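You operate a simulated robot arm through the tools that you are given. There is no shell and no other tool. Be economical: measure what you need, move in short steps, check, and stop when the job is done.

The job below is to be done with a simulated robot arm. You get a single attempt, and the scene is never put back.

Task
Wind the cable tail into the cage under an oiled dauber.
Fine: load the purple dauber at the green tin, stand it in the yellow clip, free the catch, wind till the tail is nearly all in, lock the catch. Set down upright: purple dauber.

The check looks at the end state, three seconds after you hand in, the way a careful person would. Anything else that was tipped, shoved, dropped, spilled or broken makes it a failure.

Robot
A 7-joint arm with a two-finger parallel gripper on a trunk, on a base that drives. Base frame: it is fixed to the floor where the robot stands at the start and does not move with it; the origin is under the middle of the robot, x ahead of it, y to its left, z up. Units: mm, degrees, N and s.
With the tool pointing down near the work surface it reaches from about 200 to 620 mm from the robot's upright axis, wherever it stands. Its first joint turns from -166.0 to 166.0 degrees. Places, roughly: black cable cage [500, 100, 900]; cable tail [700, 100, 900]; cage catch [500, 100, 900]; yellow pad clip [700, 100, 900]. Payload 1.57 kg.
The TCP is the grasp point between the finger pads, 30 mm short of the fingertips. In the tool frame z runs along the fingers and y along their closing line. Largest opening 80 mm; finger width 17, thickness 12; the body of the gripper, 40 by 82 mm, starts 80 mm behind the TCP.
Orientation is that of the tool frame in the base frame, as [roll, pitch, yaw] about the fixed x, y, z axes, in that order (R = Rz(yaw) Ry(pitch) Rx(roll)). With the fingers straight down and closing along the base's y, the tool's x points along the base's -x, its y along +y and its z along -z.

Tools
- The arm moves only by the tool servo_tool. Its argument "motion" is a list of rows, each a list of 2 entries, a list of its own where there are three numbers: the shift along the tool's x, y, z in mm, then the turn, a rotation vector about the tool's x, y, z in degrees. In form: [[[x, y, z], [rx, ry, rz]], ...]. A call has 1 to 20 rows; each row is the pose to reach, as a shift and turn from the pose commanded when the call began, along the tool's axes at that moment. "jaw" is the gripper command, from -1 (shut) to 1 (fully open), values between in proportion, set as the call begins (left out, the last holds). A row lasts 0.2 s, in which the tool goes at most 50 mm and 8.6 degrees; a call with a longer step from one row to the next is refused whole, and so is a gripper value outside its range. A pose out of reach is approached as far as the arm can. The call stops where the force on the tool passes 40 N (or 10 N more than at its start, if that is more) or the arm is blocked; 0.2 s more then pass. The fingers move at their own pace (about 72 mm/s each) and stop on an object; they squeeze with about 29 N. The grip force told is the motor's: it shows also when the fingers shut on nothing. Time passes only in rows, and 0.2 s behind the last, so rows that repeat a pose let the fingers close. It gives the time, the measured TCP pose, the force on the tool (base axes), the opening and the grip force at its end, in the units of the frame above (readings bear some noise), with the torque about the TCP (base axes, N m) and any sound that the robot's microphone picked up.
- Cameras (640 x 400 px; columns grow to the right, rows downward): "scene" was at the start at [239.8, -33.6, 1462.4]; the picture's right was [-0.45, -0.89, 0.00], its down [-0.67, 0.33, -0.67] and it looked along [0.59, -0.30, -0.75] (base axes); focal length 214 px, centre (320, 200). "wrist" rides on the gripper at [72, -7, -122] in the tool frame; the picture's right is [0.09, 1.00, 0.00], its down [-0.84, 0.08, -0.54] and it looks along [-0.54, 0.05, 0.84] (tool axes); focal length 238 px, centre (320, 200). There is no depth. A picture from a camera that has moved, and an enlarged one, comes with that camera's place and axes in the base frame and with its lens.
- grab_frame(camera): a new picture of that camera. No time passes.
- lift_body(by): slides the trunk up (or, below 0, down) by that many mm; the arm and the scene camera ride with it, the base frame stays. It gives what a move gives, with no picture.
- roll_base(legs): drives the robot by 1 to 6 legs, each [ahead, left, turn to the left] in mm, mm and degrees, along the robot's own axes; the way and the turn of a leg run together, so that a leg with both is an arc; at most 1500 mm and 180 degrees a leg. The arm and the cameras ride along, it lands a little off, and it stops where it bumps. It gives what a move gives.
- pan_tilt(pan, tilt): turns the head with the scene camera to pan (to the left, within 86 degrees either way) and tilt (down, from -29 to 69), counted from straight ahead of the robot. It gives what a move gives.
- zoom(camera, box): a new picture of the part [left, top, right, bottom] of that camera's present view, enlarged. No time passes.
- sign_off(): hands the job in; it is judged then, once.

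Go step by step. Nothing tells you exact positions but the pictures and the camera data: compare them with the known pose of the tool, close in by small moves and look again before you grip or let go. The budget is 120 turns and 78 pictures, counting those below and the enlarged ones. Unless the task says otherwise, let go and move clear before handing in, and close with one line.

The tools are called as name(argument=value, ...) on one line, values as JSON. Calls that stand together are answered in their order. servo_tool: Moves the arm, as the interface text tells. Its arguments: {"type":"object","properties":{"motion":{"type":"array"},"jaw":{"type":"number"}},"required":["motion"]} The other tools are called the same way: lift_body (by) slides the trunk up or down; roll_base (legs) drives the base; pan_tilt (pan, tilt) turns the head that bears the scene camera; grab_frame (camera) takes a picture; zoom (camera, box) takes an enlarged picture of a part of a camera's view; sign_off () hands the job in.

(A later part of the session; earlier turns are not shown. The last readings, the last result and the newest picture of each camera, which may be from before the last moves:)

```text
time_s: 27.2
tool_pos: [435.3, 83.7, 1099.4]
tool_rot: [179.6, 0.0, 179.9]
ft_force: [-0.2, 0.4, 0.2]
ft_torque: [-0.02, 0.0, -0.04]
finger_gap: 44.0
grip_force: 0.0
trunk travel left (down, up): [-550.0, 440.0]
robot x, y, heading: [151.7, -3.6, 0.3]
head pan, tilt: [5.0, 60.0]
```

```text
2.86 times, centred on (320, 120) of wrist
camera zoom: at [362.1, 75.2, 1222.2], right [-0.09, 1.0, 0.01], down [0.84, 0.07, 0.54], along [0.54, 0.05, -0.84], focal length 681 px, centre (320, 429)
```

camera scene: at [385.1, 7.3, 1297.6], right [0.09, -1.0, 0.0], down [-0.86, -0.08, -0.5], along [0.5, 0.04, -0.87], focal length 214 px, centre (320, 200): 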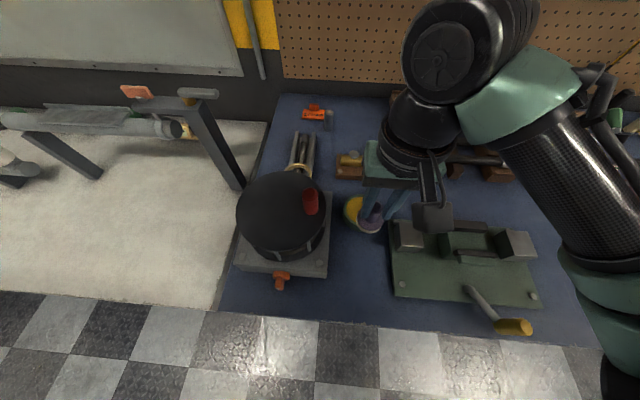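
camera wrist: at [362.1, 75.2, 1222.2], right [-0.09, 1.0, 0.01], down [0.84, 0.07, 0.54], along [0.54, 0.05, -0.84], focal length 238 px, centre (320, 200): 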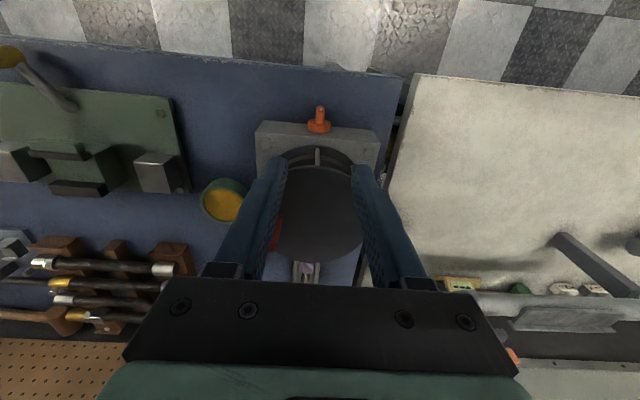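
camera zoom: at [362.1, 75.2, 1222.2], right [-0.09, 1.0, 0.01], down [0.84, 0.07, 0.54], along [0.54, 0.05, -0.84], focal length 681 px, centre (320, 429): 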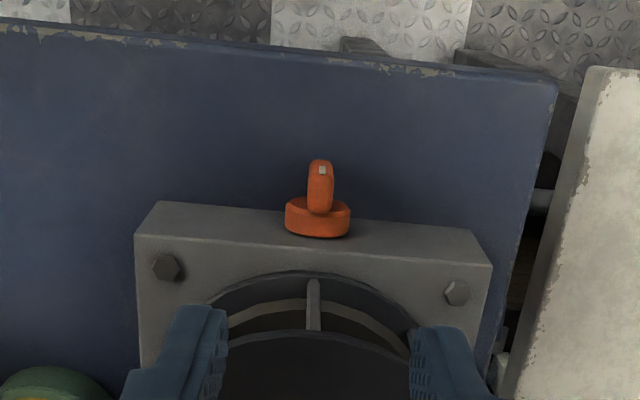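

The catch is an orange hub at about (447, 83) with a lever pointing toward me. I'll zoom with the scene camera to understand its shape.

zoom(camera="scene", box=[260, 240, 310, 300])

zoom(camera="wrist", box=[290, 90, 350, 150])

```text
6.67 times, centred on (285, 270) of scene
camera zoom: at [385.2, 7.4, 1297.6], right [0.09, -1.0, 0.0], down [-0.86, -0.08, -0.5], along [0.5, 0.04, -0.87], focal length 1430 px, centre (553, -267)
```

zoom: 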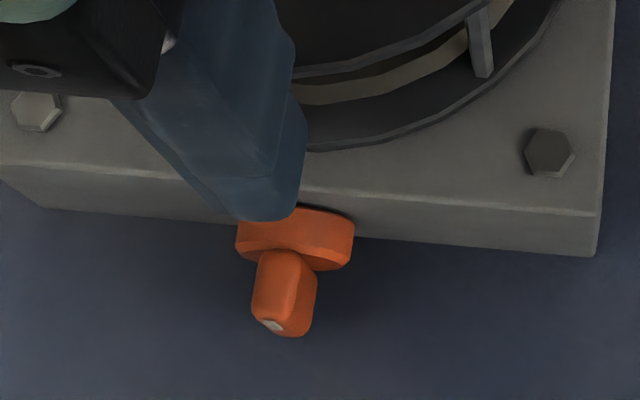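

```text
6.67 times, centred on (320, 120) of wrist
camera zoom: at [362.1, 75.2, 1222.2], right [-0.09, 1.0, 0.01], down [0.84, 0.07, 0.54], along [0.54, 0.05, -0.84], focal length 1589 px, centre (320, 733)
```

zoom: 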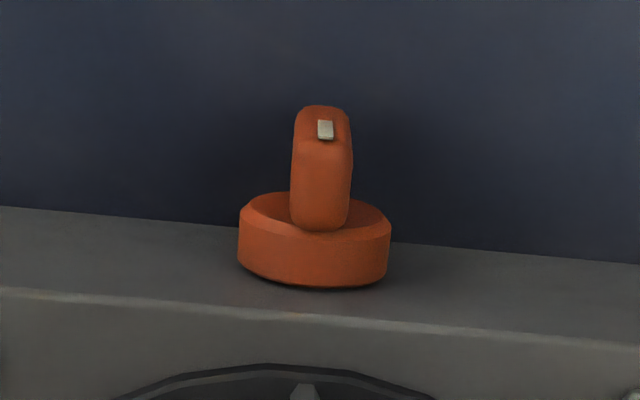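

The catch is a thumb-turn on the base's front face with its axis along x. Its hub is at about (444–455, 83, 906), and the upright blade sticks out to x≈428 with its mark at the top. I'll back off so the gripper can approach it horizontally, then turn the tool.

roll_base(legs=[[-250, 0, 0]])

servo_tool(motion=[[[0, 0, 0], [0, 0, 8]], [[0, 0, 0], [0, 0, 16]], [[0, 0, 0], [0, 0, 24]], [[0, 0, 0], [0, 0, 32]], [[0, 0, 0], [0, 0, 40]], [[0, 0, 0], [0, 0, 48]], [[0, 0, 0], [0, 0, 56]], [[0, 0, 0], [0, 0, 64]], [[0, 0, 0], [0, 0, 72]], [[0, 0, 0], [0, 0, 80]], [[0, 0, 0], [0, 0, 88]], [[0, 0, 0], [0, 0, 90]]])

servo_tool(motion=[[[0, 0, 0], [0, 0, 8]], [[0, 0, 0], [0, 0, 16]], [[0, 0, 0], [0, 0, 24]], [[0, 0, 0], [0, 0, 32]], [[0, 0, 0], [0, 0, 40]], [[0, 0, 0], [0, 0, 48]], [[0, 0, 0], [0, 0, 56]], [[0, 0, 0], [0, 0, 64]], [[0, 0, 0], [0, 0, 72]], [[0, 0, 0], [0, 0, 80]], [[0, 0, 0], [0, 0, 88]], [[0, 0, 0], [0, 0, 90]], [[0, 0, 0], [0, 0, 90]]])

```text
time_s: 29.0
tool_pos: [187.3, 83.2, 1099.9]
tool_rot: [179.8, 0.1, -179.9]
ft_force: [-0.3, -0.3, 1.0]
ft_torque: [0.02, -0.02, 0.01]
finger_gap: 44.1
grip_force: 0.1
trunk travel left (down, up): [-550.0, 440.0]
robot x, y, heading: [-96.0, -1.1, -0.0]
head pan, tilt: [5.0, 60.0]
```

```text
time_s: 31.7
tool_pos: [184.6, 65.6, 1070.1]
tool_rot: [-173.0, 2.3, 85.8]
ft_force: [-1.0, 0.0, -0.2]
ft_torque: [-0.01, 0.02, 0.03]
finger_gap: 43.8
grip_force: 0.1
trunk travel left (down, up): [-550.0, 440.0]
robot x, y, heading: [-99.6, -2.2, -0.0]
head pan, tilt: [5.0, 60.0]
stopped in row 12: the arm was blocked; the commanded pose is now the measured one
```

```text
time_s: 33.6
tool_pos: [94.7, -88.7, 1100.1]
tool_rot: [-172.5, -2.5, 33.1]
ft_force: [0.0, -0.8, -1.1]
ft_torque: [0.0, 0.04, 0.01]
finger_gap: 43.8
grip_force: 0.1
out of reach, approached as far as the arm can: row 1, 2, 3, 4, 5, 6, 7, 8, 9
trunk travel left (down, up): [-550.0, 440.0]
robot x, y, heading: [-100.3, 2.6, 0.1]
head pan, tilt: [5.0, 60.0]
stopped in row 9: the arm was blocked; the commanded pose is now the measured one
```

The wrist hit a joint limit in that direction. I'll unwind and turn the other way, bringing the tool back in front of the robot.

servo_tool(motion=[[[13, -3, 0], [0, 0, -8]], [[26, -6, 0], [0, 0, -16]], [[39, -9, 0], [0, 0, -24]], [[52, -12, 0], [0, 0, -32]], [[65, -15, 0], [0, 0, -40]], [[78, -18, 0], [0, 0, -48]], [[91, -21, 0], [0, 0, -56]], [[104, -24, 0], [0, 0, -64]], [[117, -27, 0], [0, 0, -72]], [[130, -30, 0], [0, 0, -80]], [[143, -33, 0], [0, 0, -88]], [[156, -36, 0], [0, 0, -96]], [[169, -39, 0], [0, 0, -104]], [[182, -42, 0], [0, 0, -112]], [[195, -45, 0], [0, 0, -120]], [[208, -48, 0], [0, 0, -128]], [[221, -51, 0], [0, 0, -136]], [[233, -55, 0], [0, 0, -144]], [[233, -55, 0], [0, 0, -147]]])

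```text
time_s: 37.6
tool_pos: [260.6, 83.0, 1114.8]
tool_rot: [172.4, -2.1, -179.5]
ft_force: [0.7, -0.2, 0.4]
ft_torque: [0.0, -0.01, 0.01]
finger_gap: 43.9
grip_force: 0.1
trunk travel left (down, up): [-550.0, 440.0]
robot x, y, heading: [-95.4, -0.4, -0.3]
head pan, tilt: [5.0, 60.0]
```

servo_tool(motion=[[[0, 0, 0], [7.6, -2, 0]], [[0, 0, 0], [7.6, -2, 0]]])

servo_tool(motion=[[[0, 0, 0], [0, 0, -8]], [[0, 0, 0], [0, 0, -16]], [[0, 0, 0], [0, 0, -24]], [[0, 0, 0], [0, 0, -32]], [[0, 0, 0], [0, 0, -40]], [[0, 0, 0], [0, 0, -48]], [[0, 0, 0], [0, 0, -56]], [[0, 0, 0], [0, 0, -64]], [[0, 0, 0], [0, 0, -72]], [[0, 0, 0], [0, 0, -80]], [[0, 0, 0], [0, 0, -88]], [[0, 0, 0], [0, 0, -90]]])

servo_tool(motion=[[[0, 0, 0], [0, 0, -8]], [[0, 0, 0], [0, 0, -16]], [[0, 0, 0], [0, 0, -24]], [[0, 0, 0], [0, 0, -32]], [[0, 0, 0], [0, 0, -40]], [[0, 0, 0], [0, 0, -48]], [[0, 0, 0], [0, 0, -56]], [[0, 0, 0], [0, 0, -64]], [[0, 0, 0], [0, 0, -72]], [[0, 0, 0], [0, 0, -80]], [[0, 0, 0], [0, 0, -88]], [[0, 0, 0], [0, 0, -90]]])

```text
time_s: 38.2
tool_pos: [260.2, 82.3, 1115.8]
tool_rot: [-180.0, -0.1, -179.8]
ft_force: [0.1, -0.6, 0.3]
ft_torque: [0.01, 0.01, 0.0]
finger_gap: 44.2
grip_force: 0.0
trunk travel left (down, up): [-550.0, 440.0]
robot x, y, heading: [-100.7, 2.2, 0.1]
head pan, tilt: [5.0, 60.0]
```

```text
time_s: 40.8
tool_pos: [259.5, 82.8, 1116.0]
tool_rot: [179.8, 0.0, -89.6]
ft_force: [0.3, 0.1, 0.1]
ft_torque: [0.04, 0.01, -0.02]
finger_gap: 44.0
grip_force: 0.0
trunk travel left (down, up): [-550.0, 440.0]
robot x, y, heading: [-99.5, 2.7, -0.0]
head pan, tilt: [5.0, 60.0]
```

```text
time_s: 43.4
tool_pos: [259.4, 83.9, 1114.9]
tool_rot: [-179.9, 0.1, 0.4]
ft_force: [-0.1, -0.7, 0.5]
ft_torque: [0.01, -0.02, 0.01]
finger_gap: 44.0
grip_force: 0.0
trunk travel left (down, up): [-550.0, 440.0]
robot x, y, heading: [-101.2, 2.2, 0.0]
head pan, tilt: [5.0, 60.0]
```

The 180° yaw succeeded. Now I tilt the fingers forward to horizontal.

servo_tool(motion=[[[0, 0, 0], [0, 8, 0]], [[0, 0, 0], [0, 16, 0]], [[0, 0, 0], [0, 24, 0]], [[0, 0, 0], [0, 32, 0]], [[0, 0, 0], [0, 40, 0]], [[0, 0, 0], [0, 48, 0]], [[0, 0, 0], [0, 56, 0]], [[0, 0, 0], [0, 64, 0]], [[0, 0, 0], [0, 72, 0]], [[0, 0, 0], [0, 80, 0]], [[0, 0, 0], [0, 88, 0]], [[0, 0, 0], [0, 90, 0]], [[0, 0, 0], [0, 90, 0]]])

```text
time_s: 46.4
tool_pos: [343.4, 134.0, 1056.6]
tool_rot: [-169.0, -85.0, -11.4]
ft_force: [0.1, 0.1, -0.2]
ft_torque: [0.01, -0.03, 0.01]
finger_gap: 43.9
grip_force: 0.1
out of reach, approached as far as the arm can: row 5, 6, 7, 8, 9, 10, 11, 12, 13
trunk travel left (down, up): [-550.0, 440.0]
robot x, y, heading: [-95.9, 1.8, 0.1]
head pan, tilt: [5.0, 60.0]
stopped in row 13: the arm was blocked; the commanded pose is now the measured one
```

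The tool is nearly horizontal (5° short) and limited by closeness to the robot. I'll back the base a bit more and extend the arm so the pose becomes comfortable.

roll_base(legs=[[-100, 0, 0]])

servo_tool(motion=[[[0, 15, 35], [0, 1, 0]], [[0, 30, 70], [0, 3, 0]], [[0, 51, 105], [0, 5, 0]], [[0, 51, 105], [0, 5, 0]]])

lift_body(by=-100)

grab_frame(camera="wrist")

```text
time_s: 47.5
tool_pos: [243.3, 134.9, 1057.1]
tool_rot: [-168.7, -85.1, -11.5]
ft_force: [0.8, 1.2, 0.5]
ft_torque: [-0.03, -0.01, 0.04]
finger_gap: 43.8
grip_force: 0.1
trunk travel left (down, up): [-550.0, 440.0]
robot x, y, heading: [-197.4, -2.3, 0.0]
head pan, tilt: [5.0, 60.0]
```

```text
time_s: 48.5
tool_pos: [348.7, 81.0, 1047.4]
tool_rot: [-72.2, -89.0, -108.1]
ft_force: [-0.3, 0.0, 0.5]
ft_torque: [-0.04, 0.03, -0.03]
finger_gap: 43.8
grip_force: 0.1
trunk travel left (down, up): [-550.0, 440.0]
robot x, y, heading: [-200.0, -1.8, 0.1]
head pan, tilt: [5.0, 60.0]
```

```text
time_s: 49.9
tool_pos: [348.2, 82.0, 947.5]
tool_rot: [-75.6, -88.9, -104.7]
ft_force: [0.0, 0.4, 0.8]
ft_torque: [0.02, 0.01, -0.02]
finger_gap: 44.0
grip_force: 0.1
trunk travel left (down, up): [-450.0, 540.0]
robot x, y, heading: [-197.9, -3.8, 0.2]
head pan, tilt: [5.0, 60.0]
```

```text
35 pictures are left
camera wrist: at [225.7, 87.4, 1018.9], right [-0.01, -1.0, 0.08], down [-0.54, -0.06, -0.84], along [0.84, -0.05, -0.54], focal length 238 px, centre (320, 200)
```

wrist: 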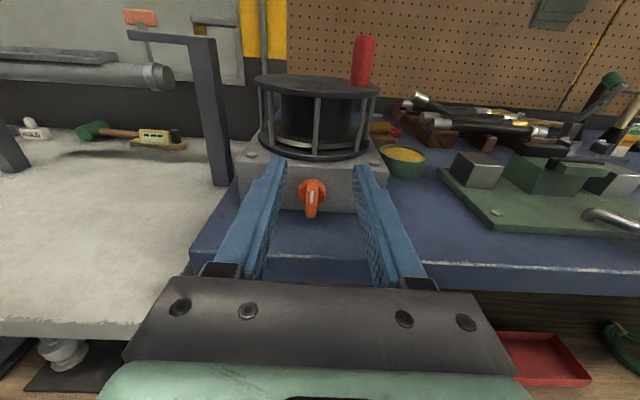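

Excellent view: the catch is a disc with a lever. Zooming in on it and the cage.

zoom(camera="wrist", box=[280, 160, 350, 230])

zoom(camera="wrist", box=[220, 30, 420, 220])

```text
5.71 times, centred on (315, 195) of wrist
camera zoom: at [225.7, 87.4, 1018.9], right [-0.01, -1.0, 0.08], down [-0.54, -0.06, -0.84], along [0.84, -0.05, -0.54], focal length 1362 px, centre (349, 229)
```

zoom: 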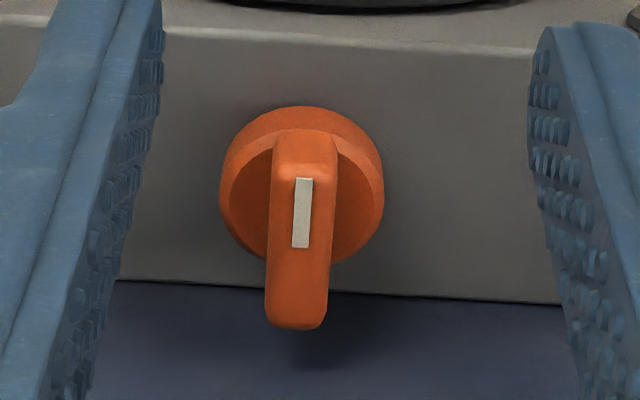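

```text
2.11 times, centred on (320, 125) of wrist
camera zoom: at [225.7, 87.4, 1018.9], right [-0.01, -1.0, 0.08], down [-0.54, -0.06, -0.84], along [0.84, -0.05, -0.54], focal length 502 px, centre (320, 358)
```

zoom: 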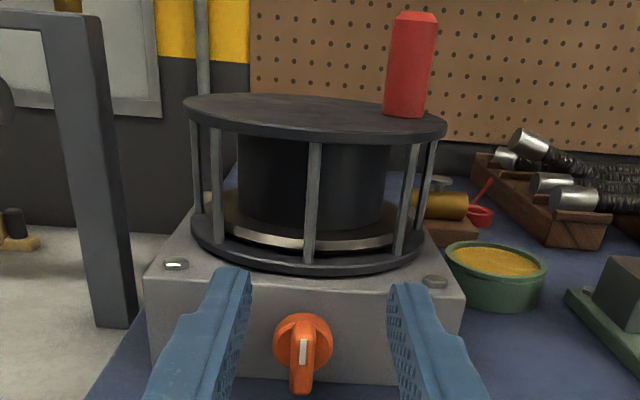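

The thumb-turn has a vertical blade about 11 mm wide, centred at about (y 83.7, z 889), with its outer face at x≈421. I'll lower to that height and check alignment before advancing.

lift_body(by=-58)

servo_tool(motion=[[[0, 0, 15], [0, 1, 0]], [[0, 0, 30], [0, 1, 0]], [[0, 0, 30], [0, 1, 0]]], jaw=-0.2)

zoom(camera="wrist", box=[260, 110, 380, 230])

```text
time_s: 50.8
tool_pos: [349.2, 81.4, 889.3]
tool_rot: [-75.5, -89.0, -104.9]
ft_force: [0.3, 0.5, 0.4]
ft_torque: [0.0, -0.01, -0.01]
finger_gap: 44.0
grip_force: 0.0
trunk travel left (down, up): [-392.0, 598.0]
robot x, y, heading: [-199.2, 6.1, 0.0]
head pan, tilt: [5.0, 60.0]
```

```text
time_s: 51.6
tool_pos: [378.3, 81.0, 889.6]
tool_rot: [-37.6, -88.4, -142.7]
ft_force: [0.2, 0.8, 0.2]
ft_torque: [-0.02, 0.04, -0.01]
finger_gap: 32.0
grip_force: 0.1
trunk travel left (down, up): [-392.0, 598.0]
robot x, y, heading: [-195.2, 2.0, 0.1]
head pan, tilt: [5.0, 60.0]
```

```text
3.33 times, centred on (320, 170) of wrist
camera zoom: at [254.8, 87.2, 958.9], right [-0.01, -1.0, 0.08], down [-0.52, -0.06, -0.85], along [0.85, -0.05, -0.52], focal length 794 px, centre (320, 300)
```

zoom: 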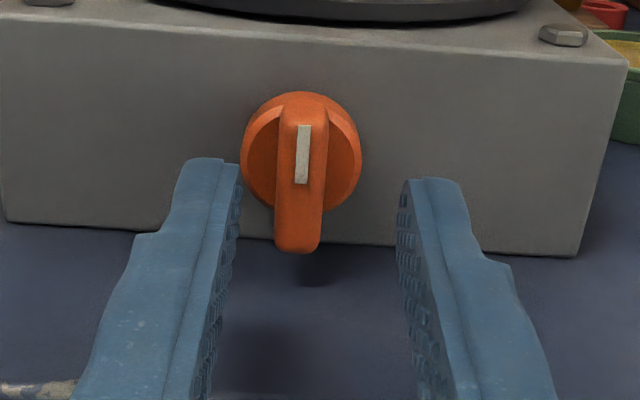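

The blade is about 3 mm to the +y side. I'll shift and advance so the tips straddle the blade.

servo_tool(motion=[[[0, -3, 0], [0, 0, 0]], [[0, -3, 15], [0, 0, 0]], [[0, -3, 28], [0, 0, 0]], [[0, -3, 33], [0, 0, 0]], [[0, -3, 33], [0, 0, 0]]])

zoom(camera="wrist", box=[260, 110, 380, 230])

```text
time_s: 52.8
tool_pos: [411.1, 84.5, 889.8]
tool_rot: [-36.9, -88.4, -143.4]
ft_force: [0.1, 0.5, -0.1]
ft_torque: [-0.03, 0.04, 0.03]
finger_gap: 32.0
grip_force: 0.1
trunk travel left (down, up): [-392.0, 598.0]
robot x, y, heading: [-198.7, 2.4, 0.1]
head pan, tilt: [5.0, 60.0]
```

```text
3.33 times, centred on (320, 170) of wrist
camera zoom: at [287.7, 90.0, 959.9], right [-0.01, -1.0, 0.08], down [-0.52, -0.06, -0.85], along [0.85, -0.05, -0.52], focal length 794 px, centre (320, 300)
```

zoom: 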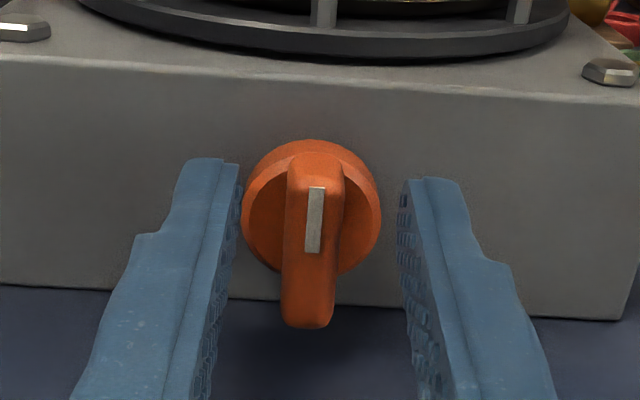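

The fingers straddle the blade. Closing.

servo_tool(motion=[[[0, 0, 0], [0, 0, 0]], [[0, 0, 0], [0, 0, 0]], [[0, 0, 0], [0, 0, 0]]], jaw=-1)

servo_tool(motion=[[[0, 0, 0], [0, 0, 5]], [[0, 0, 0], [0, 0, 10]], [[0, 0, 0], [0, 0, 15]], [[0, 0, 0], [0, 0, 15]]])

```text
time_s: 53.6
tool_pos: [411.6, 85.1, 890.3]
tool_rot: [-37.0, -88.4, -143.4]
ft_force: [1.9, 3.3, 1.0]
ft_torque: [0.02, 0.14, 0.2]
finger_gap: 12.2
grip_force: 29.2
trunk travel left (down, up): [-392.0, 598.0]
robot x, y, heading: [-197.0, 0.3, 0.1]
head pan, tilt: [5.0, 60.0]
```

```text
time_s: 54.6
tool_pos: [410.4, 82.2, 890.2]
tool_rot: [-85.6, -73.8, -94.9]
ft_force: [-1.6, -6.1, 0.5]
ft_torque: [-0.09, 0.12, -0.11]
finger_gap: 12.2
grip_force: 29.3
trunk travel left (down, up): [-392.0, 598.0]
robot x, y, heading: [-198.7, -0.7, 0.1]
head pan, tilt: [5.0, 60.0]
```

Turned 15° with little torque. I'll check that the catch actually follows.

zoom(camera="wrist", box=[260, 110, 380, 230])

```text
3.33 times, centred on (320, 170) of wrist
camera zoom: at [287.5, 69.5, 958.6], right [-0.01, -0.98, -0.19], down [-0.52, 0.16, -0.84], along [0.85, 0.09, -0.51], focal length 794 px, centre (320, 300)
```

zoom: 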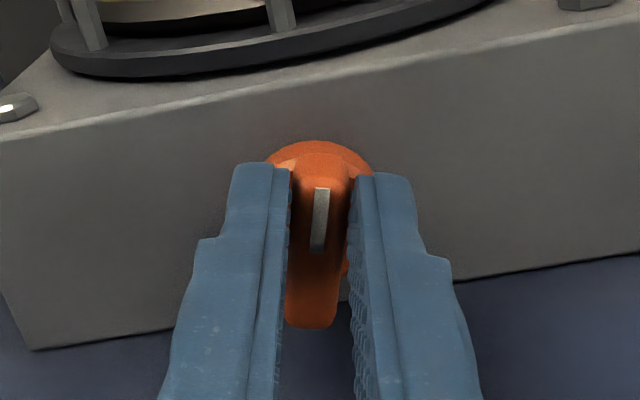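

The blade follows. I'll continue in the same direction, watching torque.

servo_tool(motion=[[[0, 0, 0], [0, 0, 7]], [[0, 0, 0], [0, 0, 14]], [[0, 0, 0], [0, 0, 21]], [[0, 0, 0], [0, 0, 28]], [[0, 0, 0], [0, 0, 30]], [[0, 0, 0], [0, 0, 30]]])

```text
time_s: 56.0
tool_pos: [411.8, 77.9, 888.4]
tool_rot: [-88.8, -43.9, -92.1]
ft_force: [-21.5, -28.3, -20.1]
ft_torque: [-0.36, 0.24, -0.74]
finger_gap: 11.7
grip_force: 28.9
trunk travel left (down, up): [-392.0, 598.0]
robot x, y, heading: [-196.6, -0.4, 0.1]
head pan, tilt: [5.0, 60.0]
```

Forces built up because the hub axis sits lower than my grip point (hub z≈880). I'll shift the command to follow the arc and relieve the force.

servo_tool(motion=[[[1, 3, -1], [0, 0, 0]], [[2, 6, -1], [0, 0, 0]], [[2, 6, -1], [0, 0, 0]]])

zoom(camera="wrist", box=[260, 110, 380, 230])

```text
time_s: 56.8
tool_pos: [410.9, 77.9, 887.8]
tool_rot: [-88.3, -44.0, -91.7]
ft_force: [3.1, -10.5, -9.1]
ft_torque: [-0.17, -0.11, -0.91]
finger_gap: 11.9
grip_force: 28.8
trunk travel left (down, up): [-392.0, 598.0]
robot x, y, heading: [-197.0, -1.0, 0.4]
head pan, tilt: [5.0, 60.0]
```

```text
3.33 times, centred on (320, 170) of wrist
camera zoom: at [287.6, 30.9, 939.3], right [0.01, -0.76, -0.65], down [-0.52, 0.55, -0.65], along [0.85, 0.34, -0.39], focal length 794 px, centre (320, 300)
```

zoom: 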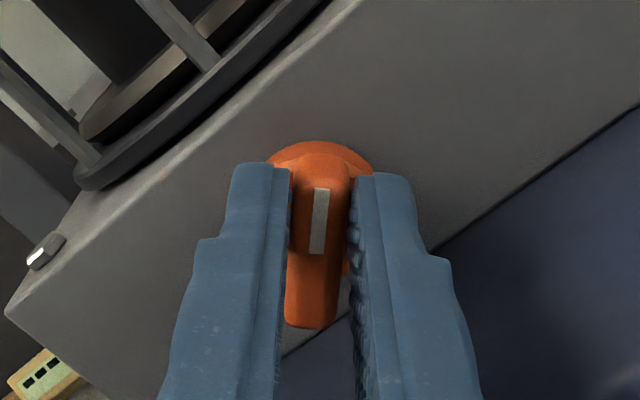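

The blade is at 45° and following well. I'll continue along the arc to 90°.

servo_tool(motion=[[[-0.2, 2.2, 0], [0, 0, 7.5]], [[-0.35, 4.4, 0], [0, 0, 15]], [[-0.8, 5.5, 0], [0, 0, 22.5]], [[-1.3, 6.6, 0], [0, 0, 30]], [[-2, 7.6, 0], [0, 0, 37.5]], [[-2.7, 8.5, 0], [0, 0, 45]], [[-2.7, 8.5, 0], [0, 0, 45]]])

zoom(camera="wrist", box=[260, 110, 380, 230])

```text
time_s: 58.4
tool_pos: [412.2, 73.7, 880.3]
tool_rot: [-88.8, 1.0, -90.3]
ft_force: [9.6, -6.8, 1.3]
ft_torque: [-0.43, 0.19, -0.47]
finger_gap: 11.9
grip_force: 29.1
trunk travel left (down, up): [-392.0, 598.0]
robot x, y, heading: [-197.6, 1.4, 0.0]
head pan, tilt: [5.0, 60.0]
```

```text
3.33 times, centred on (320, 170) of wrist
camera zoom: at [288.3, 2.3, 882.0], right [0.02, -0.07, -1.0], down [-0.53, 0.84, -0.07], along [0.85, 0.53, -0.02], focal length 794 px, centre (320, 300)
```

zoom: 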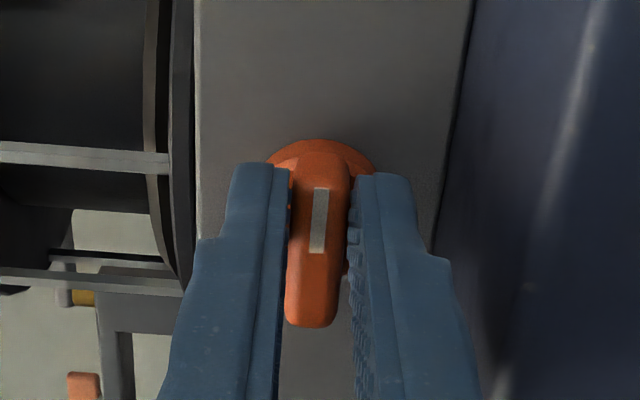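

The catch is at 90° with its mark pointing right. I'll open just a little, since the bench is close below, and see whether it stays.

servo_tool(motion=[[[0, 0, 0], [0, 0, 0]], [[0, 0, 0], [0, 0, 0]], [[0, 0, -20], [0, 0, 0]], [[0, 0, -45], [0, 0, 0]], [[0, 0, -70], [0, 0, 0]], [[0, 0, -70], [0, 0, 0]]], jaw=-0.57)

zoom(camera="wrist", box=[230, 80, 410, 260])

```text
time_s: 59.8
tool_pos: [339.6, 75.5, 877.8]
tool_rot: [-88.8, 1.0, -90.4]
ft_force: [1.0, 0.4, 0.2]
ft_torque: [-0.01, -0.02, 0.0]
finger_gap: 17.3
grip_force: 0.1
trunk travel left (down, up): [-392.0, 598.0]
robot x, y, heading: [-194.3, 1.1, 0.2]
head pan, tilt: [5.0, 60.0]
```

```text
2.22 times, centred on (320, 170) of wrist
camera zoom: at [216.6, 3.4, 880.6], right [0.02, -0.08, -1.0], down [-0.54, 0.84, -0.08], along [0.84, 0.54, -0.02], focal length 530 px, centre (320, 267)
```

zoom: 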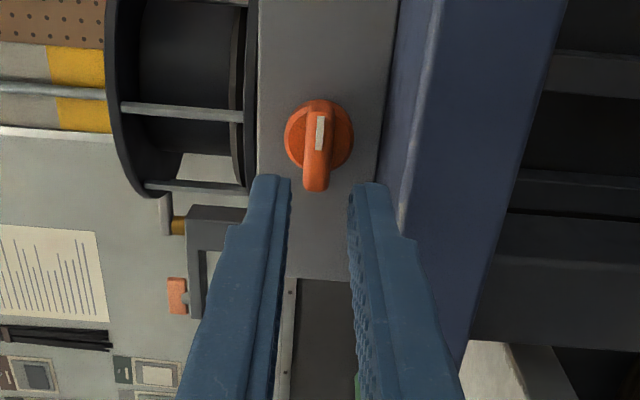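

The catch stays freed. Next I raise the trunk, undo the 90° roll, and tilt the tool back down for the crank.

lift_body(by=220)

servo_tool(motion=[[[0, 0, 0], [0, 0, -8]], [[0, 0, 0], [0, 0, -16]], [[0, 0, 0], [0, 0, -24]], [[0, 0, 0], [0, 0, -32]], [[0, 0, 0], [0, 0, -40]], [[0, 0, 0], [0, 0, -48]], [[0, 0, 0], [0, 0, -56]], [[0, 0, 0], [0, 0, -64]], [[0, 0, 0], [0, 0, -72]], [[0, 0, 0], [0, 0, -80]], [[0, 0, 0], [0, 0, -88]], [[0, 0, 0], [0, 0, -89]]])

servo_tool(motion=[[[0, 0, 0], [0, -8, 0]], [[0, 0, 0], [0, -16, 0]], [[0, 0, 0], [0, -24, 0]], [[0, 0, 0], [0, -32, 0]], [[0, 0, 0], [0, -40, 0]], [[0, 0, 0], [0, -48, 0]], [[0, 0, 0], [0, -56, 0]], [[0, 0, 0], [0, -64, 0]], [[0, 0, 0], [0, -72, 0]], [[0, 0, 0], [0, -80, 0]], [[0, 0, 0], [0, -88, 0]], [[0, 0, 0], [0, -90, 0]], [[0, 0, 0], [0, -90, 0]]])

```text
time_s: 62.2
tool_pos: [339.6, 76.0, 1098.5]
tool_rot: [-88.8, 0.8, -90.3]
ft_force: [-0.2, -0.1, 0.3]
ft_torque: [0.01, -0.01, -0.01]
finger_gap: 17.1
grip_force: 0.0
trunk travel left (down, up): [-612.0, 378.0]
robot x, y, heading: [-194.0, 1.7, 0.2]
head pan, tilt: [5.0, 60.0]
```

```text
time_s: 64.8
tool_pos: [339.2, 75.0, 1097.7]
tool_rot: [-56.7, -87.8, -123.6]
ft_force: [0.3, 0.2, -0.1]
ft_torque: [0.01, 0.0, -0.01]
finger_gap: 17.4
grip_force: 0.0
trunk travel left (down, up): [-612.0, 378.0]
robot x, y, heading: [-196.4, 0.3, 0.0]
head pan, tilt: [5.0, 60.0]
```

```text
time_s: 67.6
tool_pos: [339.3, 74.1, 1096.8]
tool_rot: [-178.0, -1.0, -0.3]
ft_force: [0.4, 0.1, -0.1]
ft_torque: [0.02, -0.01, 0.03]
finger_gap: 17.3
grip_force: 0.0
trunk travel left (down, up): [-612.0, 378.0]
robot x, y, heading: [-197.7, 0.4, 0.0]
head pan, tilt: [5.0, 60.0]
```

The tool is down again. I'll drive forward so the crank is in comfortable reach, then look.

roll_base(legs=[[290, 0, 0]])

pan_tilt(pan=8, tilt=55)

grab_frame(camera="scene")

grab_frame(camera="wrist")

```text
time_s: 69.5
tool_pos: [627.2, 73.8, 1097.0]
tool_rot: [-178.1, -1.2, -0.5]
ft_force: [0.3, -0.3, 0.8]
ft_torque: [0.02, 0.01, -0.02]
finger_gap: 17.2
grip_force: 0.0
trunk travel left (down, up): [-612.0, 378.0]
robot x, y, heading: [91.6, 0.4, 0.2]
head pan, tilt: [5.0, 60.0]
```

```text
time_s: 70.2
tool_pos: [626.9, 74.6, 1098.3]
tool_rot: [-178.0, -1.2, -0.5]
ft_force: [0.5, 0.6, -0.2]
ft_torque: [-0.01, 0.0, -0.01]
finger_gap: 17.2
grip_force: 0.0
trunk travel left (down, up): [-612.0, 378.0]
robot x, y, heading: [94.4, 1.2, -0.1]
head pan, tilt: [8.0, 55.0]
```

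```text
26 pictures are left
camera scene: at [330.9, 10.9, 1365.6], right [0.14, -0.99, 0.0], down [-0.81, -0.11, -0.57], along [0.57, 0.08, -0.82], focal length 214 px, centre (320, 200)
```

scene: 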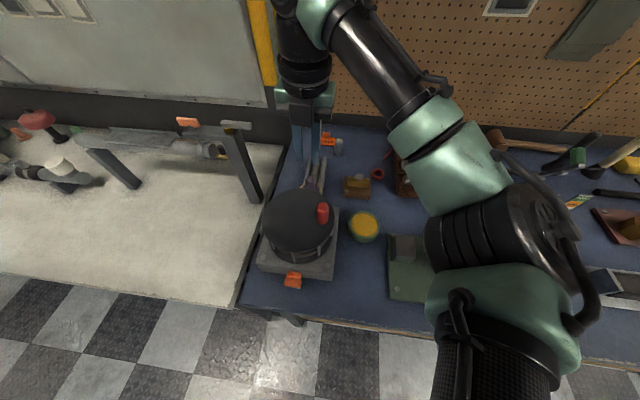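

```text
25 pictures are left
camera wrist: at [695.7, 75.7, 1221.4], right [0.09, -1.0, -0.03], down [-0.85, -0.09, 0.52], along [-0.52, -0.02, -0.85], focal length 238 px, centre (320, 200)
```

wrist: 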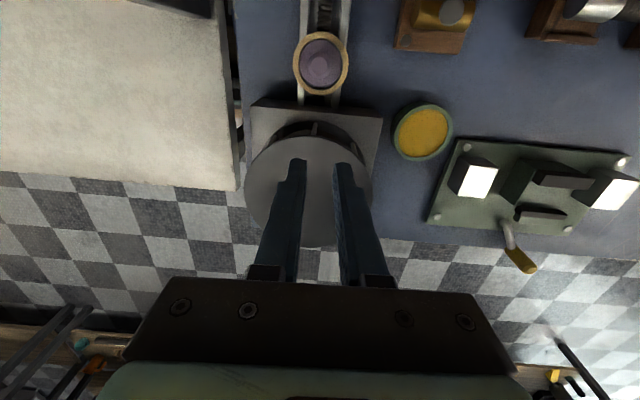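

The knob is hidden from the wrist view, so I'll zoom the scene view on the cage to fix the disc centre and knob position.

zoom(camera="scene", box=[240, 140, 360, 300])

zoom(camera="wrist", box=[230, 0, 390, 260])

```text
2.50 times, centred on (300, 220) of scene
camera zoom: at [330.9, 10.9, 1365.6], right [0.14, -0.99, 0.0], down [-0.81, -0.11, -0.57], along [0.57, 0.08, -0.82], focal length 536 px, centre (370, 150)
```

zoom: 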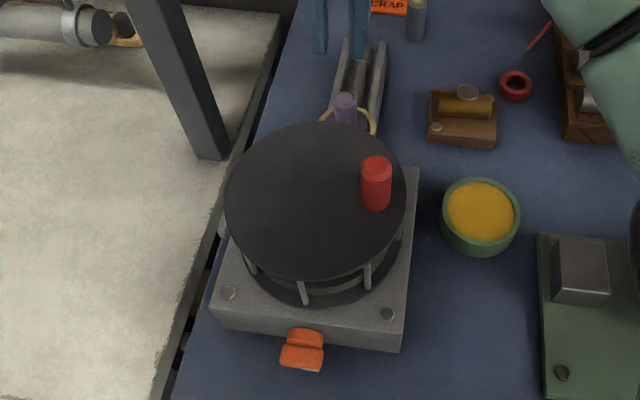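

```text
1.54 times, centred on (310, 130) of wrist
camera zoom: at [695.7, 75.7, 1221.4], right [0.09, -1.0, -0.03], down [-0.85, -0.09, 0.52], along [-0.52, -0.02, -0.85], focal length 367 px, centre (335, 308)
```

zoom: 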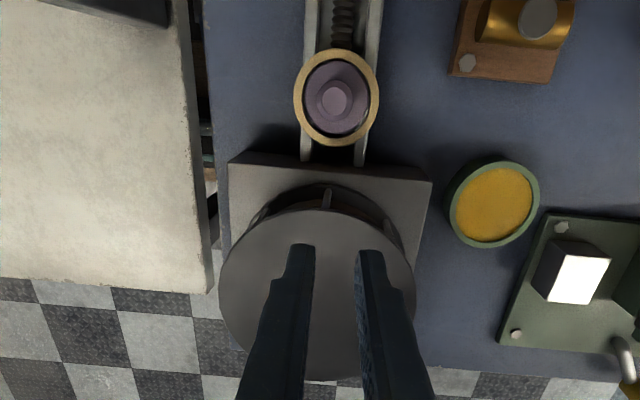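

The disc centre is at (540, 84.5) and the crank knob at about (548, 37), so the radius is ~48 mm. I'll position above the knob with the jaws open.

servo_tool(motion=[[[-20, 10, 0], [-2, 1.2, 0]], [[-50, 22, 0], [-2, 1.2, 0]], [[-79, 37.5, 0], [-2, 1.2, 0]], [[-79, 37.5, 20], [-2, 1.2, 0]], [[-79, 37.5, 20], [-2, 1.2, 0]]], jaw=0.3)

zoom(camera="wrist", box=[220, 40, 420, 240])

zoom(camera="scene", box=[260, 150, 360, 250])

```text
time_s: 71.4
tool_pos: [547.9, 38.4, 1074.9]
tool_rot: [-179.9, -2.4, -0.4]
ft_force: [0.4, 0.2, -0.1]
ft_torque: [0.03, 0.0, 0.01]
finger_gap: 52.4
grip_force: 0.0
trunk travel left (down, up): [-612.0, 378.0]
robot x, y, heading: [88.5, -1.3, -0.1]
head pan, tilt: [8.0, 55.0]
```

```text
2.00 times, centred on (320, 140) of wrist
camera zoom: at [614.3, 43.5, 1199.6], right [0.08, -1.0, 0.0], down [-0.86, -0.07, 0.51], along [-0.5, -0.05, -0.86], focal length 477 px, centre (320, 320)
```

zoom: 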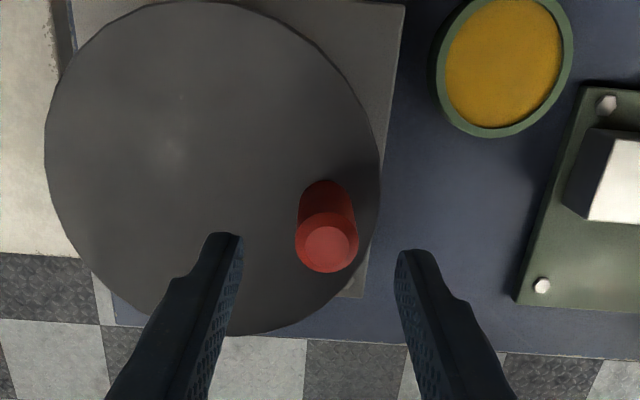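

```text
4.00 times, centred on (310, 200) of scene
camera zoom: at [330.7, 10.8, 1365.7], right [0.14, -0.99, 0.0], down [-0.81, -0.11, -0.57], along [0.57, 0.08, -0.82], focal length 858 px, centre (360, 200)
```

zoom: 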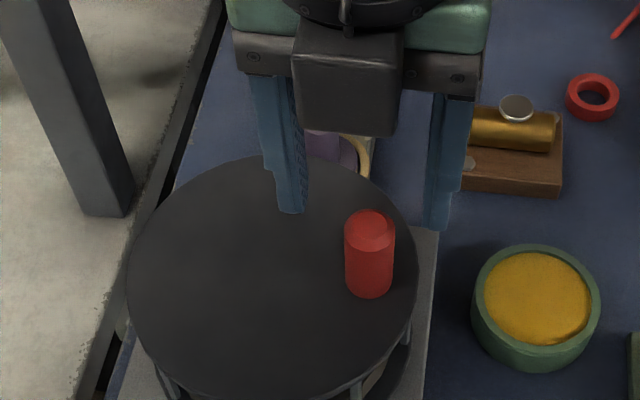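

The knob is at about (549, 35.5) and the disc centre at about (548.5, 85.5), radius 50. I'll fix the slight tilt, descend over the knob, and close.

servo_tool(motion=[[[1, 2, 10], [0, -2.4, 0]], [[1, 2, 30], [0, -2.4, 0]], [[1, 2, 50], [0, -2.4, 0]], [[1, 2, 55], [0, -2.4, 0]], [[1, 2, 55], [0, -2.4, 0]]])

servo_tool(motion=[[[0, 0, 0], [0, 0, 0]], [[0, 0, 0], [0, 0, 0]], [[0, 0, 0], [0, 0, 0]]], jaw=-1)

zoom(camera="wrist", box=[220, 0, 420, 240])

```text
time_s: 72.6
tool_pos: [550.7, 35.8, 1020.1]
tool_rot: [179.8, 0.0, -0.3]
ft_force: [-0.1, -0.5, 0.6]
ft_torque: [-0.03, 0.03, 0.01]
finger_gap: 52.2
grip_force: 0.1
trunk travel left (down, up): [-612.0, 378.0]
robot x, y, heading: [91.6, 0.7, -0.1]
head pan, tilt: [8.0, 55.0]
```

```text
time_s: 73.4
tool_pos: [550.7, 35.0, 1019.2]
tool_rot: [179.9, 0.0, -0.5]
ft_force: [0.2, -5.3, -2.4]
ft_torque: [0.24, 0.1, 0.03]
finger_gap: 24.0
grip_force: 35.7
trunk travel left (down, up): [-612.0, 378.0]
robot x, y, heading: [89.6, 1.3, -0.1]
head pan, tilt: [8.0, 55.0]
```

```text
1.67 times, centred on (320, 120) of wrist
camera zoom: at [622.6, 40.8, 1141.7], right [0.08, -1.0, 0.0], down [-0.84, -0.07, 0.54], along [-0.54, -0.05, -0.84], focal length 397 px, centre (320, 333)
```

zoom: 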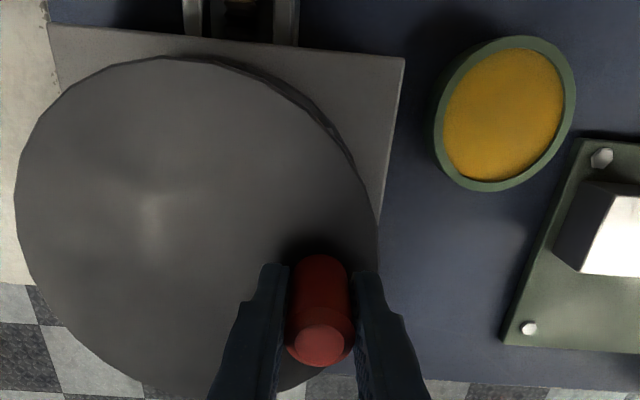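

The knob is gripped (24 mm). I'll try a small 20° clockwise turn as seen from above and observe forces and the tail.

servo_tool(motion=[[[-4.4, -0.2, 0], [0, 0, 0]], [[-8.7, -0.8, 0], [0, 0, 0]], [[-12.9, -1.7, 0], [0, 0, 0]], [[-17.1, -3, 0], [0, 0, 0]], [[-17.1, -3, 0], [0, 0, 0]]])

zoom(camera="scene", box=[260, 130, 380, 270])

```text
time_s: 74.1
tool_pos: [550.2, 34.3, 1019.0]
tool_rot: [180.0, -1.1, -1.3]
ft_force: [13.9, -2.2, -12.4]
ft_torque: [0.12, -0.83, 0.29]
finger_gap: 23.9
grip_force: 36.3
trunk travel left (down, up): [-612.0, 378.0]
robot x, y, heading: [92.0, 0.1, -0.2]
head pan, tilt: [8.0, 55.0]
stopped in row 3: the force on the tool passed its limit at 43 N (the readings are from after the stop); the commanded pose is now the measured one
```

```text
2.86 times, centred on (320, 200) of scene
camera zoom: at [334.2, 11.3, 1364.7], right [0.14, -0.99, 0.0], down [-0.81, -0.11, -0.57], along [0.57, 0.08, -0.82], focal length 613 px, centre (320, 200)
```

zoom: 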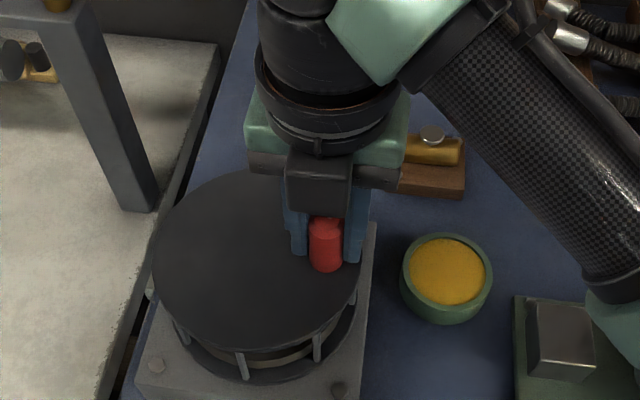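

Clockwise is blocked, so I'll try counter-clockwise.

servo_tool(motion=[[[4.4, -0.2, 0], [0, 0, 0]], [[8.7, -0.8, 0], [0, 0, 0]], [[12.9, -1.7, 0], [0, 0, 0]], [[17.1, -3, 0], [0, 0, 0]], [[17.1, -3, 0], [0, 0, 0]]])

```text
time_s: 75.3
tool_pos: [565.5, 37.5, 1020.9]
tool_rot: [-180.0, -0.8, -1.1]
ft_force: [-8.1, -12.3, -28.2]
ft_torque: [1.03, 0.63, 0.5]
finger_gap: 24.7
grip_force: 36.6
trunk travel left (down, up): [-612.0, 378.0]
robot x, y, heading: [88.8, -2.3, 0.2]
head pan, tilt: [8.0, 55.0]
```

Counter-clockwise moves. I'll continue another 20°, relieving the vertical pull by 2 mm, then look.

servo_tool(motion=[[[0, 0.8, 2], [0, 0, 0]], [[5.3, -1.6, 2], [0, 0, 0]], [[10.4, -4.6, 2], [0, 0, 0]], [[15.3, -8.2, 2], [0, 0, 0]], [[15.3, -8.2, 2], [0, 0, 0]]])

zoom(camera="wrist", box=[190, 0, 430, 240])

```text
time_s: 76.5
tool_pos: [580.5, 40.9, 1019.8]
tool_rot: [179.9, -1.0, -1.3]
ft_force: [2.0, -25.1, -12.8]
ft_torque: [0.17, -0.54, 0.64]
finger_gap: 24.1
grip_force: 36.1
trunk travel left (down, up): [-612.0, 378.0]
robot x, y, heading: [92.0, 0.5, 0.1]
head pan, tilt: [8.0, 55.0]
```

```text
1.67 times, centred on (310, 120) of wrist
camera zoom: at [651.3, 46.3, 1143.4], right [0.07, -1.0, 0.0], down [-0.85, -0.06, 0.53], along [-0.53, -0.04, -0.85], focal length 397 px, centre (337, 333)
```

zoom: 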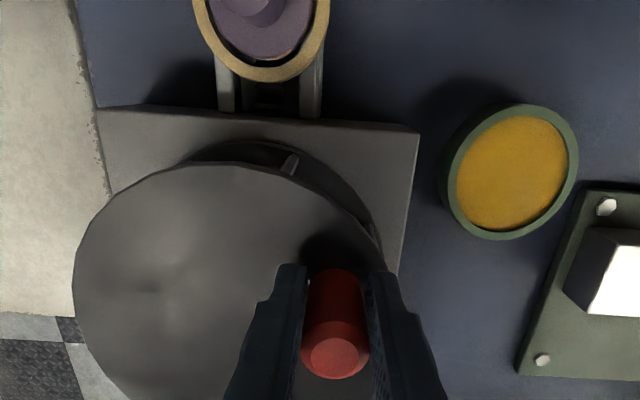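

The knob follows. The data fit a disc centre of about (555, 84.3) with r=50, so I'll update the arc and keep going to the +x side.

servo_tool(motion=[[[1.8, 1.7, 1], [0, 0, 0]], [[5.9, -1.6, 1], [0, 0, 0]], [[9.6, -5.3, 1], [0, 0, 0]], [[12.9, -9.4, 1], [0, 0, 0]], [[15.7, -13.8, 1], [0, 0, 0]], [[18.1, -18.5, 1], [0, 0, 0]], [[20, -23.3, 1], [0, 0, 0]], [[21.3, -28.4, 1], [0, 0, 0]], [[22.1, -33.6, 1], [0, 0, 0]], [[22.4, -38.8, 1], [0, 0, 0]], [[22.4, -38.8, 1], [0, 0, 0]]])

```text
time_s: 77.9
tool_pos: [605.6, 57.1, 1019.9]
tool_rot: [179.5, -1.9, -2.1]
ft_force: [11.3, -7.8, -3.9]
ft_torque: [-0.46, 0.1, 0.06]
finger_gap: 21.7
grip_force: 34.6
trunk travel left (down, up): [-612.0, 378.0]
robot x, y, heading: [89.1, -2.6, -0.4]
head pan, tilt: [8.0, 55.0]
stopped in row 7: the force on the tool passed its limit at 42 N (the readings are from after the stop); the commanded pose is now the measured one
```

It stopped on force, and the gap shrank, so the knob may be slipping in the fingers. I'll look.

zoom(camera="wrist", box=[190, 0, 430, 240])

zoom(camera="scene", box=[260, 130, 380, 270])

```text
1.67 times, centred on (310, 120) of wrist
camera zoom: at [672.4, 61.7, 1144.5], right [0.05, -1.0, 0.01], down [-0.86, -0.04, 0.52], along [-0.51, -0.04, -0.86], focal length 397 px, centre (337, 333)
```

zoom: 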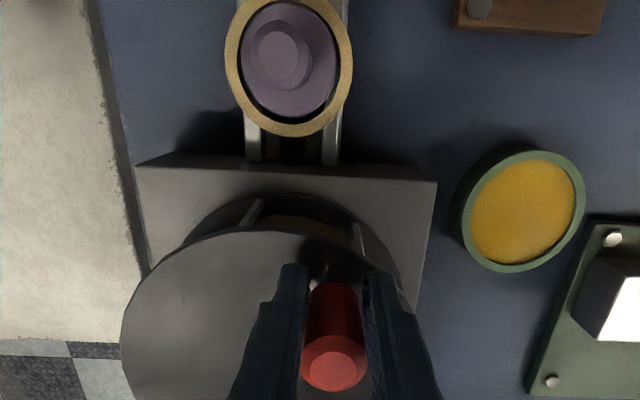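

```text
2.86 times, centred on (320, 200) of scene
camera zoom: at [333.3, 11.0, 1365.1], right [0.14, -0.99, 0.0], down [-0.81, -0.11, -0.57], along [0.57, 0.08, -0.82], focal length 613 px, centre (320, 200)
```

zoom: 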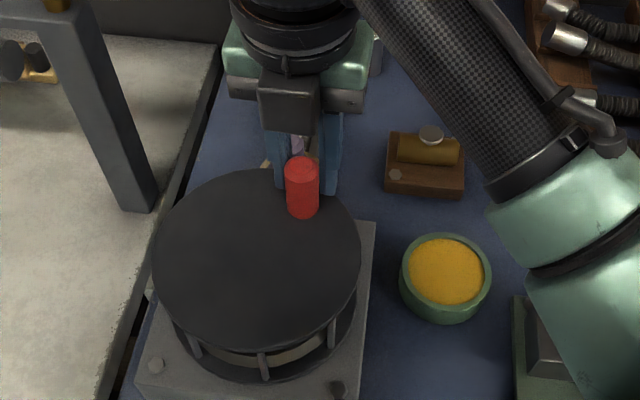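

The knob slipped toward the finger edge: it is really at about (590, 59.5), which agrees with centre (548.5, 85.5), θ≈-32°. I'll re-centre the grip on it.

servo_tool(motion=[[[0, 0, 0], [0, 0, 0]], [[0, -1, 0], [0, 0, 0]], [[-7, -2, 0], [0, 1.9, 1]], [[-15, -2, 0], [0, -1.9, 0]], [[-15, -2, 0], [0, -1.9, 0]]], jaw=-0.1)

zoom(camera="wrist", box=[190, 0, 430, 260])

```text
time_s: 79.1
tool_pos: [587.4, 62.0, 1020.7]
tool_rot: [179.7, 0.2, -1.8]
ft_force: [-0.2, 0.3, 0.5]
ft_torque: [0.0, 0.01, -0.01]
finger_gap: 35.9
grip_force: 0.1
trunk travel left (down, up): [-612.0, 378.0]
robot x, y, heading: [93.6, -0.5, -0.2]
head pan, tilt: [8.0, 55.0]
```

```text
1.54 times, centred on (310, 130) of wrist
camera zoom: at [659.3, 66.5, 1142.2], right [0.06, -1.0, 0.0], down [-0.84, -0.05, 0.54], along [-0.54, -0.04, -0.84], focal length 367 px, centre (335, 308)
```

zoom: 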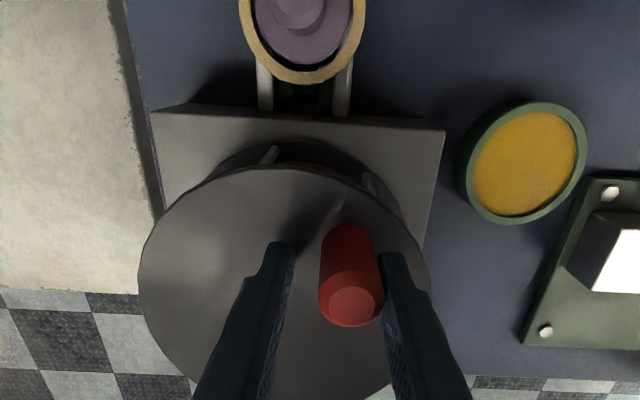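

The knob is at about (591.5, 56.5). I'll centre on it and grip again.

servo_tool(motion=[[[4, 4.5, 0], [0, 0, 0]], [[4, 4.5, 0], [0, 0, 0]]])

servo_tool(motion=[[[0, 0, 0], [0, 0, 0]], [[0, 0, 0], [0, 0, 0]], [[0, 0, 0], [0, 0, 0]]], jaw=-1)

```text
time_s: 79.7
tool_pos: [591.8, 58.0, 1020.3]
tool_rot: [179.8, 0.1, -1.8]
ft_force: [-0.1, 1.2, 0.5]
ft_torque: [0.03, 0.0, -0.01]
finger_gap: 35.6
grip_force: 0.0
trunk travel left (down, up): [-612.0, 378.0]
robot x, y, heading: [89.7, 0.8, 0.0]
head pan, tilt: [8.0, 55.0]
```

```text
time_s: 80.5
tool_pos: [590.9, 56.3, 1021.3]
tool_rot: [179.7, 0.1, -1.8]
ft_force: [2.6, -3.1, 0.8]
ft_torque: [0.66, -0.05, 0.0]
finger_gap: 23.9
grip_force: 36.0
trunk travel left (down, up): [-612.0, 378.0]
robot x, y, heading: [91.9, -1.8, -0.1]
head pan, tilt: [8.0, 55.0]
```

Gripped squarely. I'll sweep from θ=-34° to +40°, turning the wrist along.

servo_tool(motion=[[[2.5, -4, 0], [0, 0, -2.5]], [[4.5, -8, 0], [0, 0, -5]], [[6.1, -12.1, 0], [0, 0, -7.5]], [[7.4, -16.4, 0], [0, 0, -10]], [[8.3, -20.7, 0], [0, 0, -12.5]], [[8.8, -25.1, 0], [0, 0, -15]], [[8.9, -29.6, 0], [0, 0, -17.5]], [[8.6, -34, 0], [0, 0, -20]], [[8, -38.4, 0], [0, 0, -22.5]], [[6.9, -42.8, 0], [0, 0, -25]], [[5.5, -47, 0], [0, 0, -27.5]], [[3.7, -51.1, 0], [0, 0, -30]], [[1.6, -55, 0], [0, 0, -32.5]], [[-0.8, -58.7, 0], [0, 0, -35]], [[-3, -61.5, 0], [0, 0, -37]], [[-3, -61.5, 0], [0, 0, -37]]])

zoom(camera="scene", box=[240, 120, 380, 280])

```text
time_s: 83.9
tool_pos: [592.3, 118.2, 1020.4]
tool_rot: [179.9, 0.2, 35.2]
ft_force: [21.7, -8.2, 13.3]
ft_torque: [-0.11, 0.72, 0.96]
finger_gap: 23.8
grip_force: 36.5
trunk travel left (down, up): [-612.0, 378.0]
robot x, y, heading: [91.0, -0.9, -0.1]
head pan, tilt: [8.0, 55.0]
```

```text
2.50 times, centred on (310, 200) of scene
camera zoom: at [333.7, 9.4, 1365.3], right [0.14, -0.99, 0.0], down [-0.81, -0.11, -0.57], along [0.57, 0.08, -0.82], focal length 536 px, centre (345, 200)
```

zoom: 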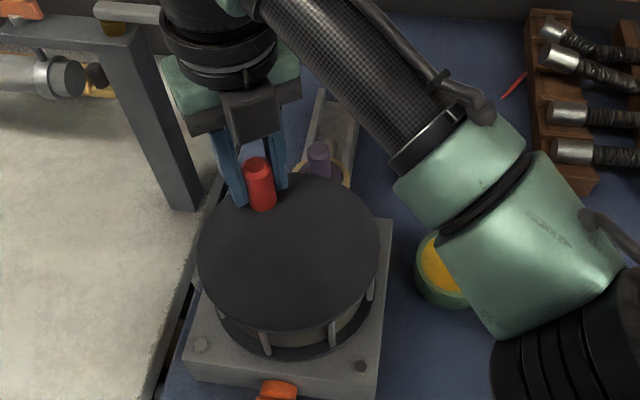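

A clean sweep. I'll check how much tail remains in the channel.

zoom(camera="scene", box=[295, 145, 335, 205])

zoom(camera="wrist", box=[180, 0, 460, 200])

```text
6.67 times, centred on (315, 175) of scene
camera zoom: at [333.7, 9.4, 1365.3], right [0.14, -0.99, 0.0], down [-0.81, -0.11, -0.57], along [0.57, 0.08, -0.82], focal length 1430 px, centre (353, 367)
```

zoom: 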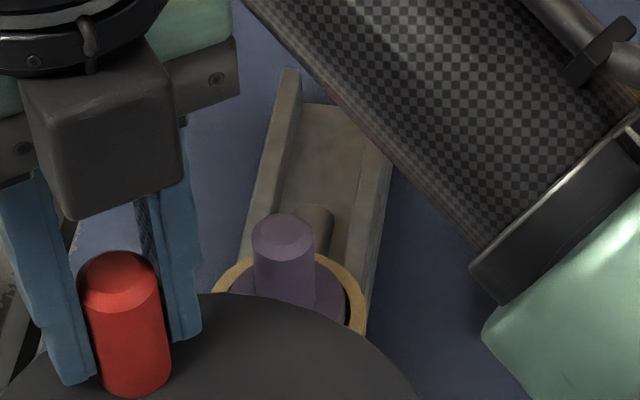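

```text
2.00 times, centred on (320, 100) of wrist
camera zoom: at [646.6, 164.8, 1142.1], right [0.65, -0.76, 0.0], down [-0.64, -0.54, 0.55], along [-0.41, -0.36, -0.84], focal length 477 px, centre (320, 400)
```

zoom: 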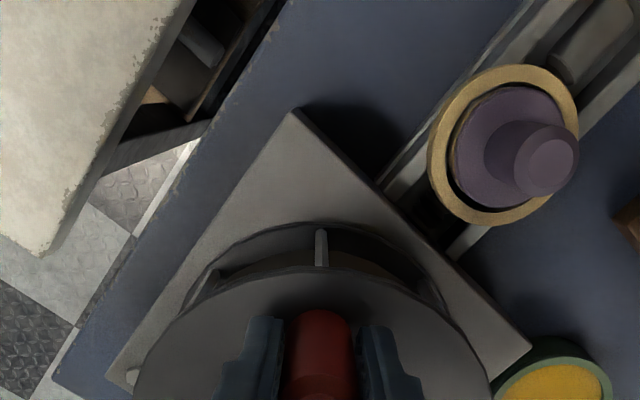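

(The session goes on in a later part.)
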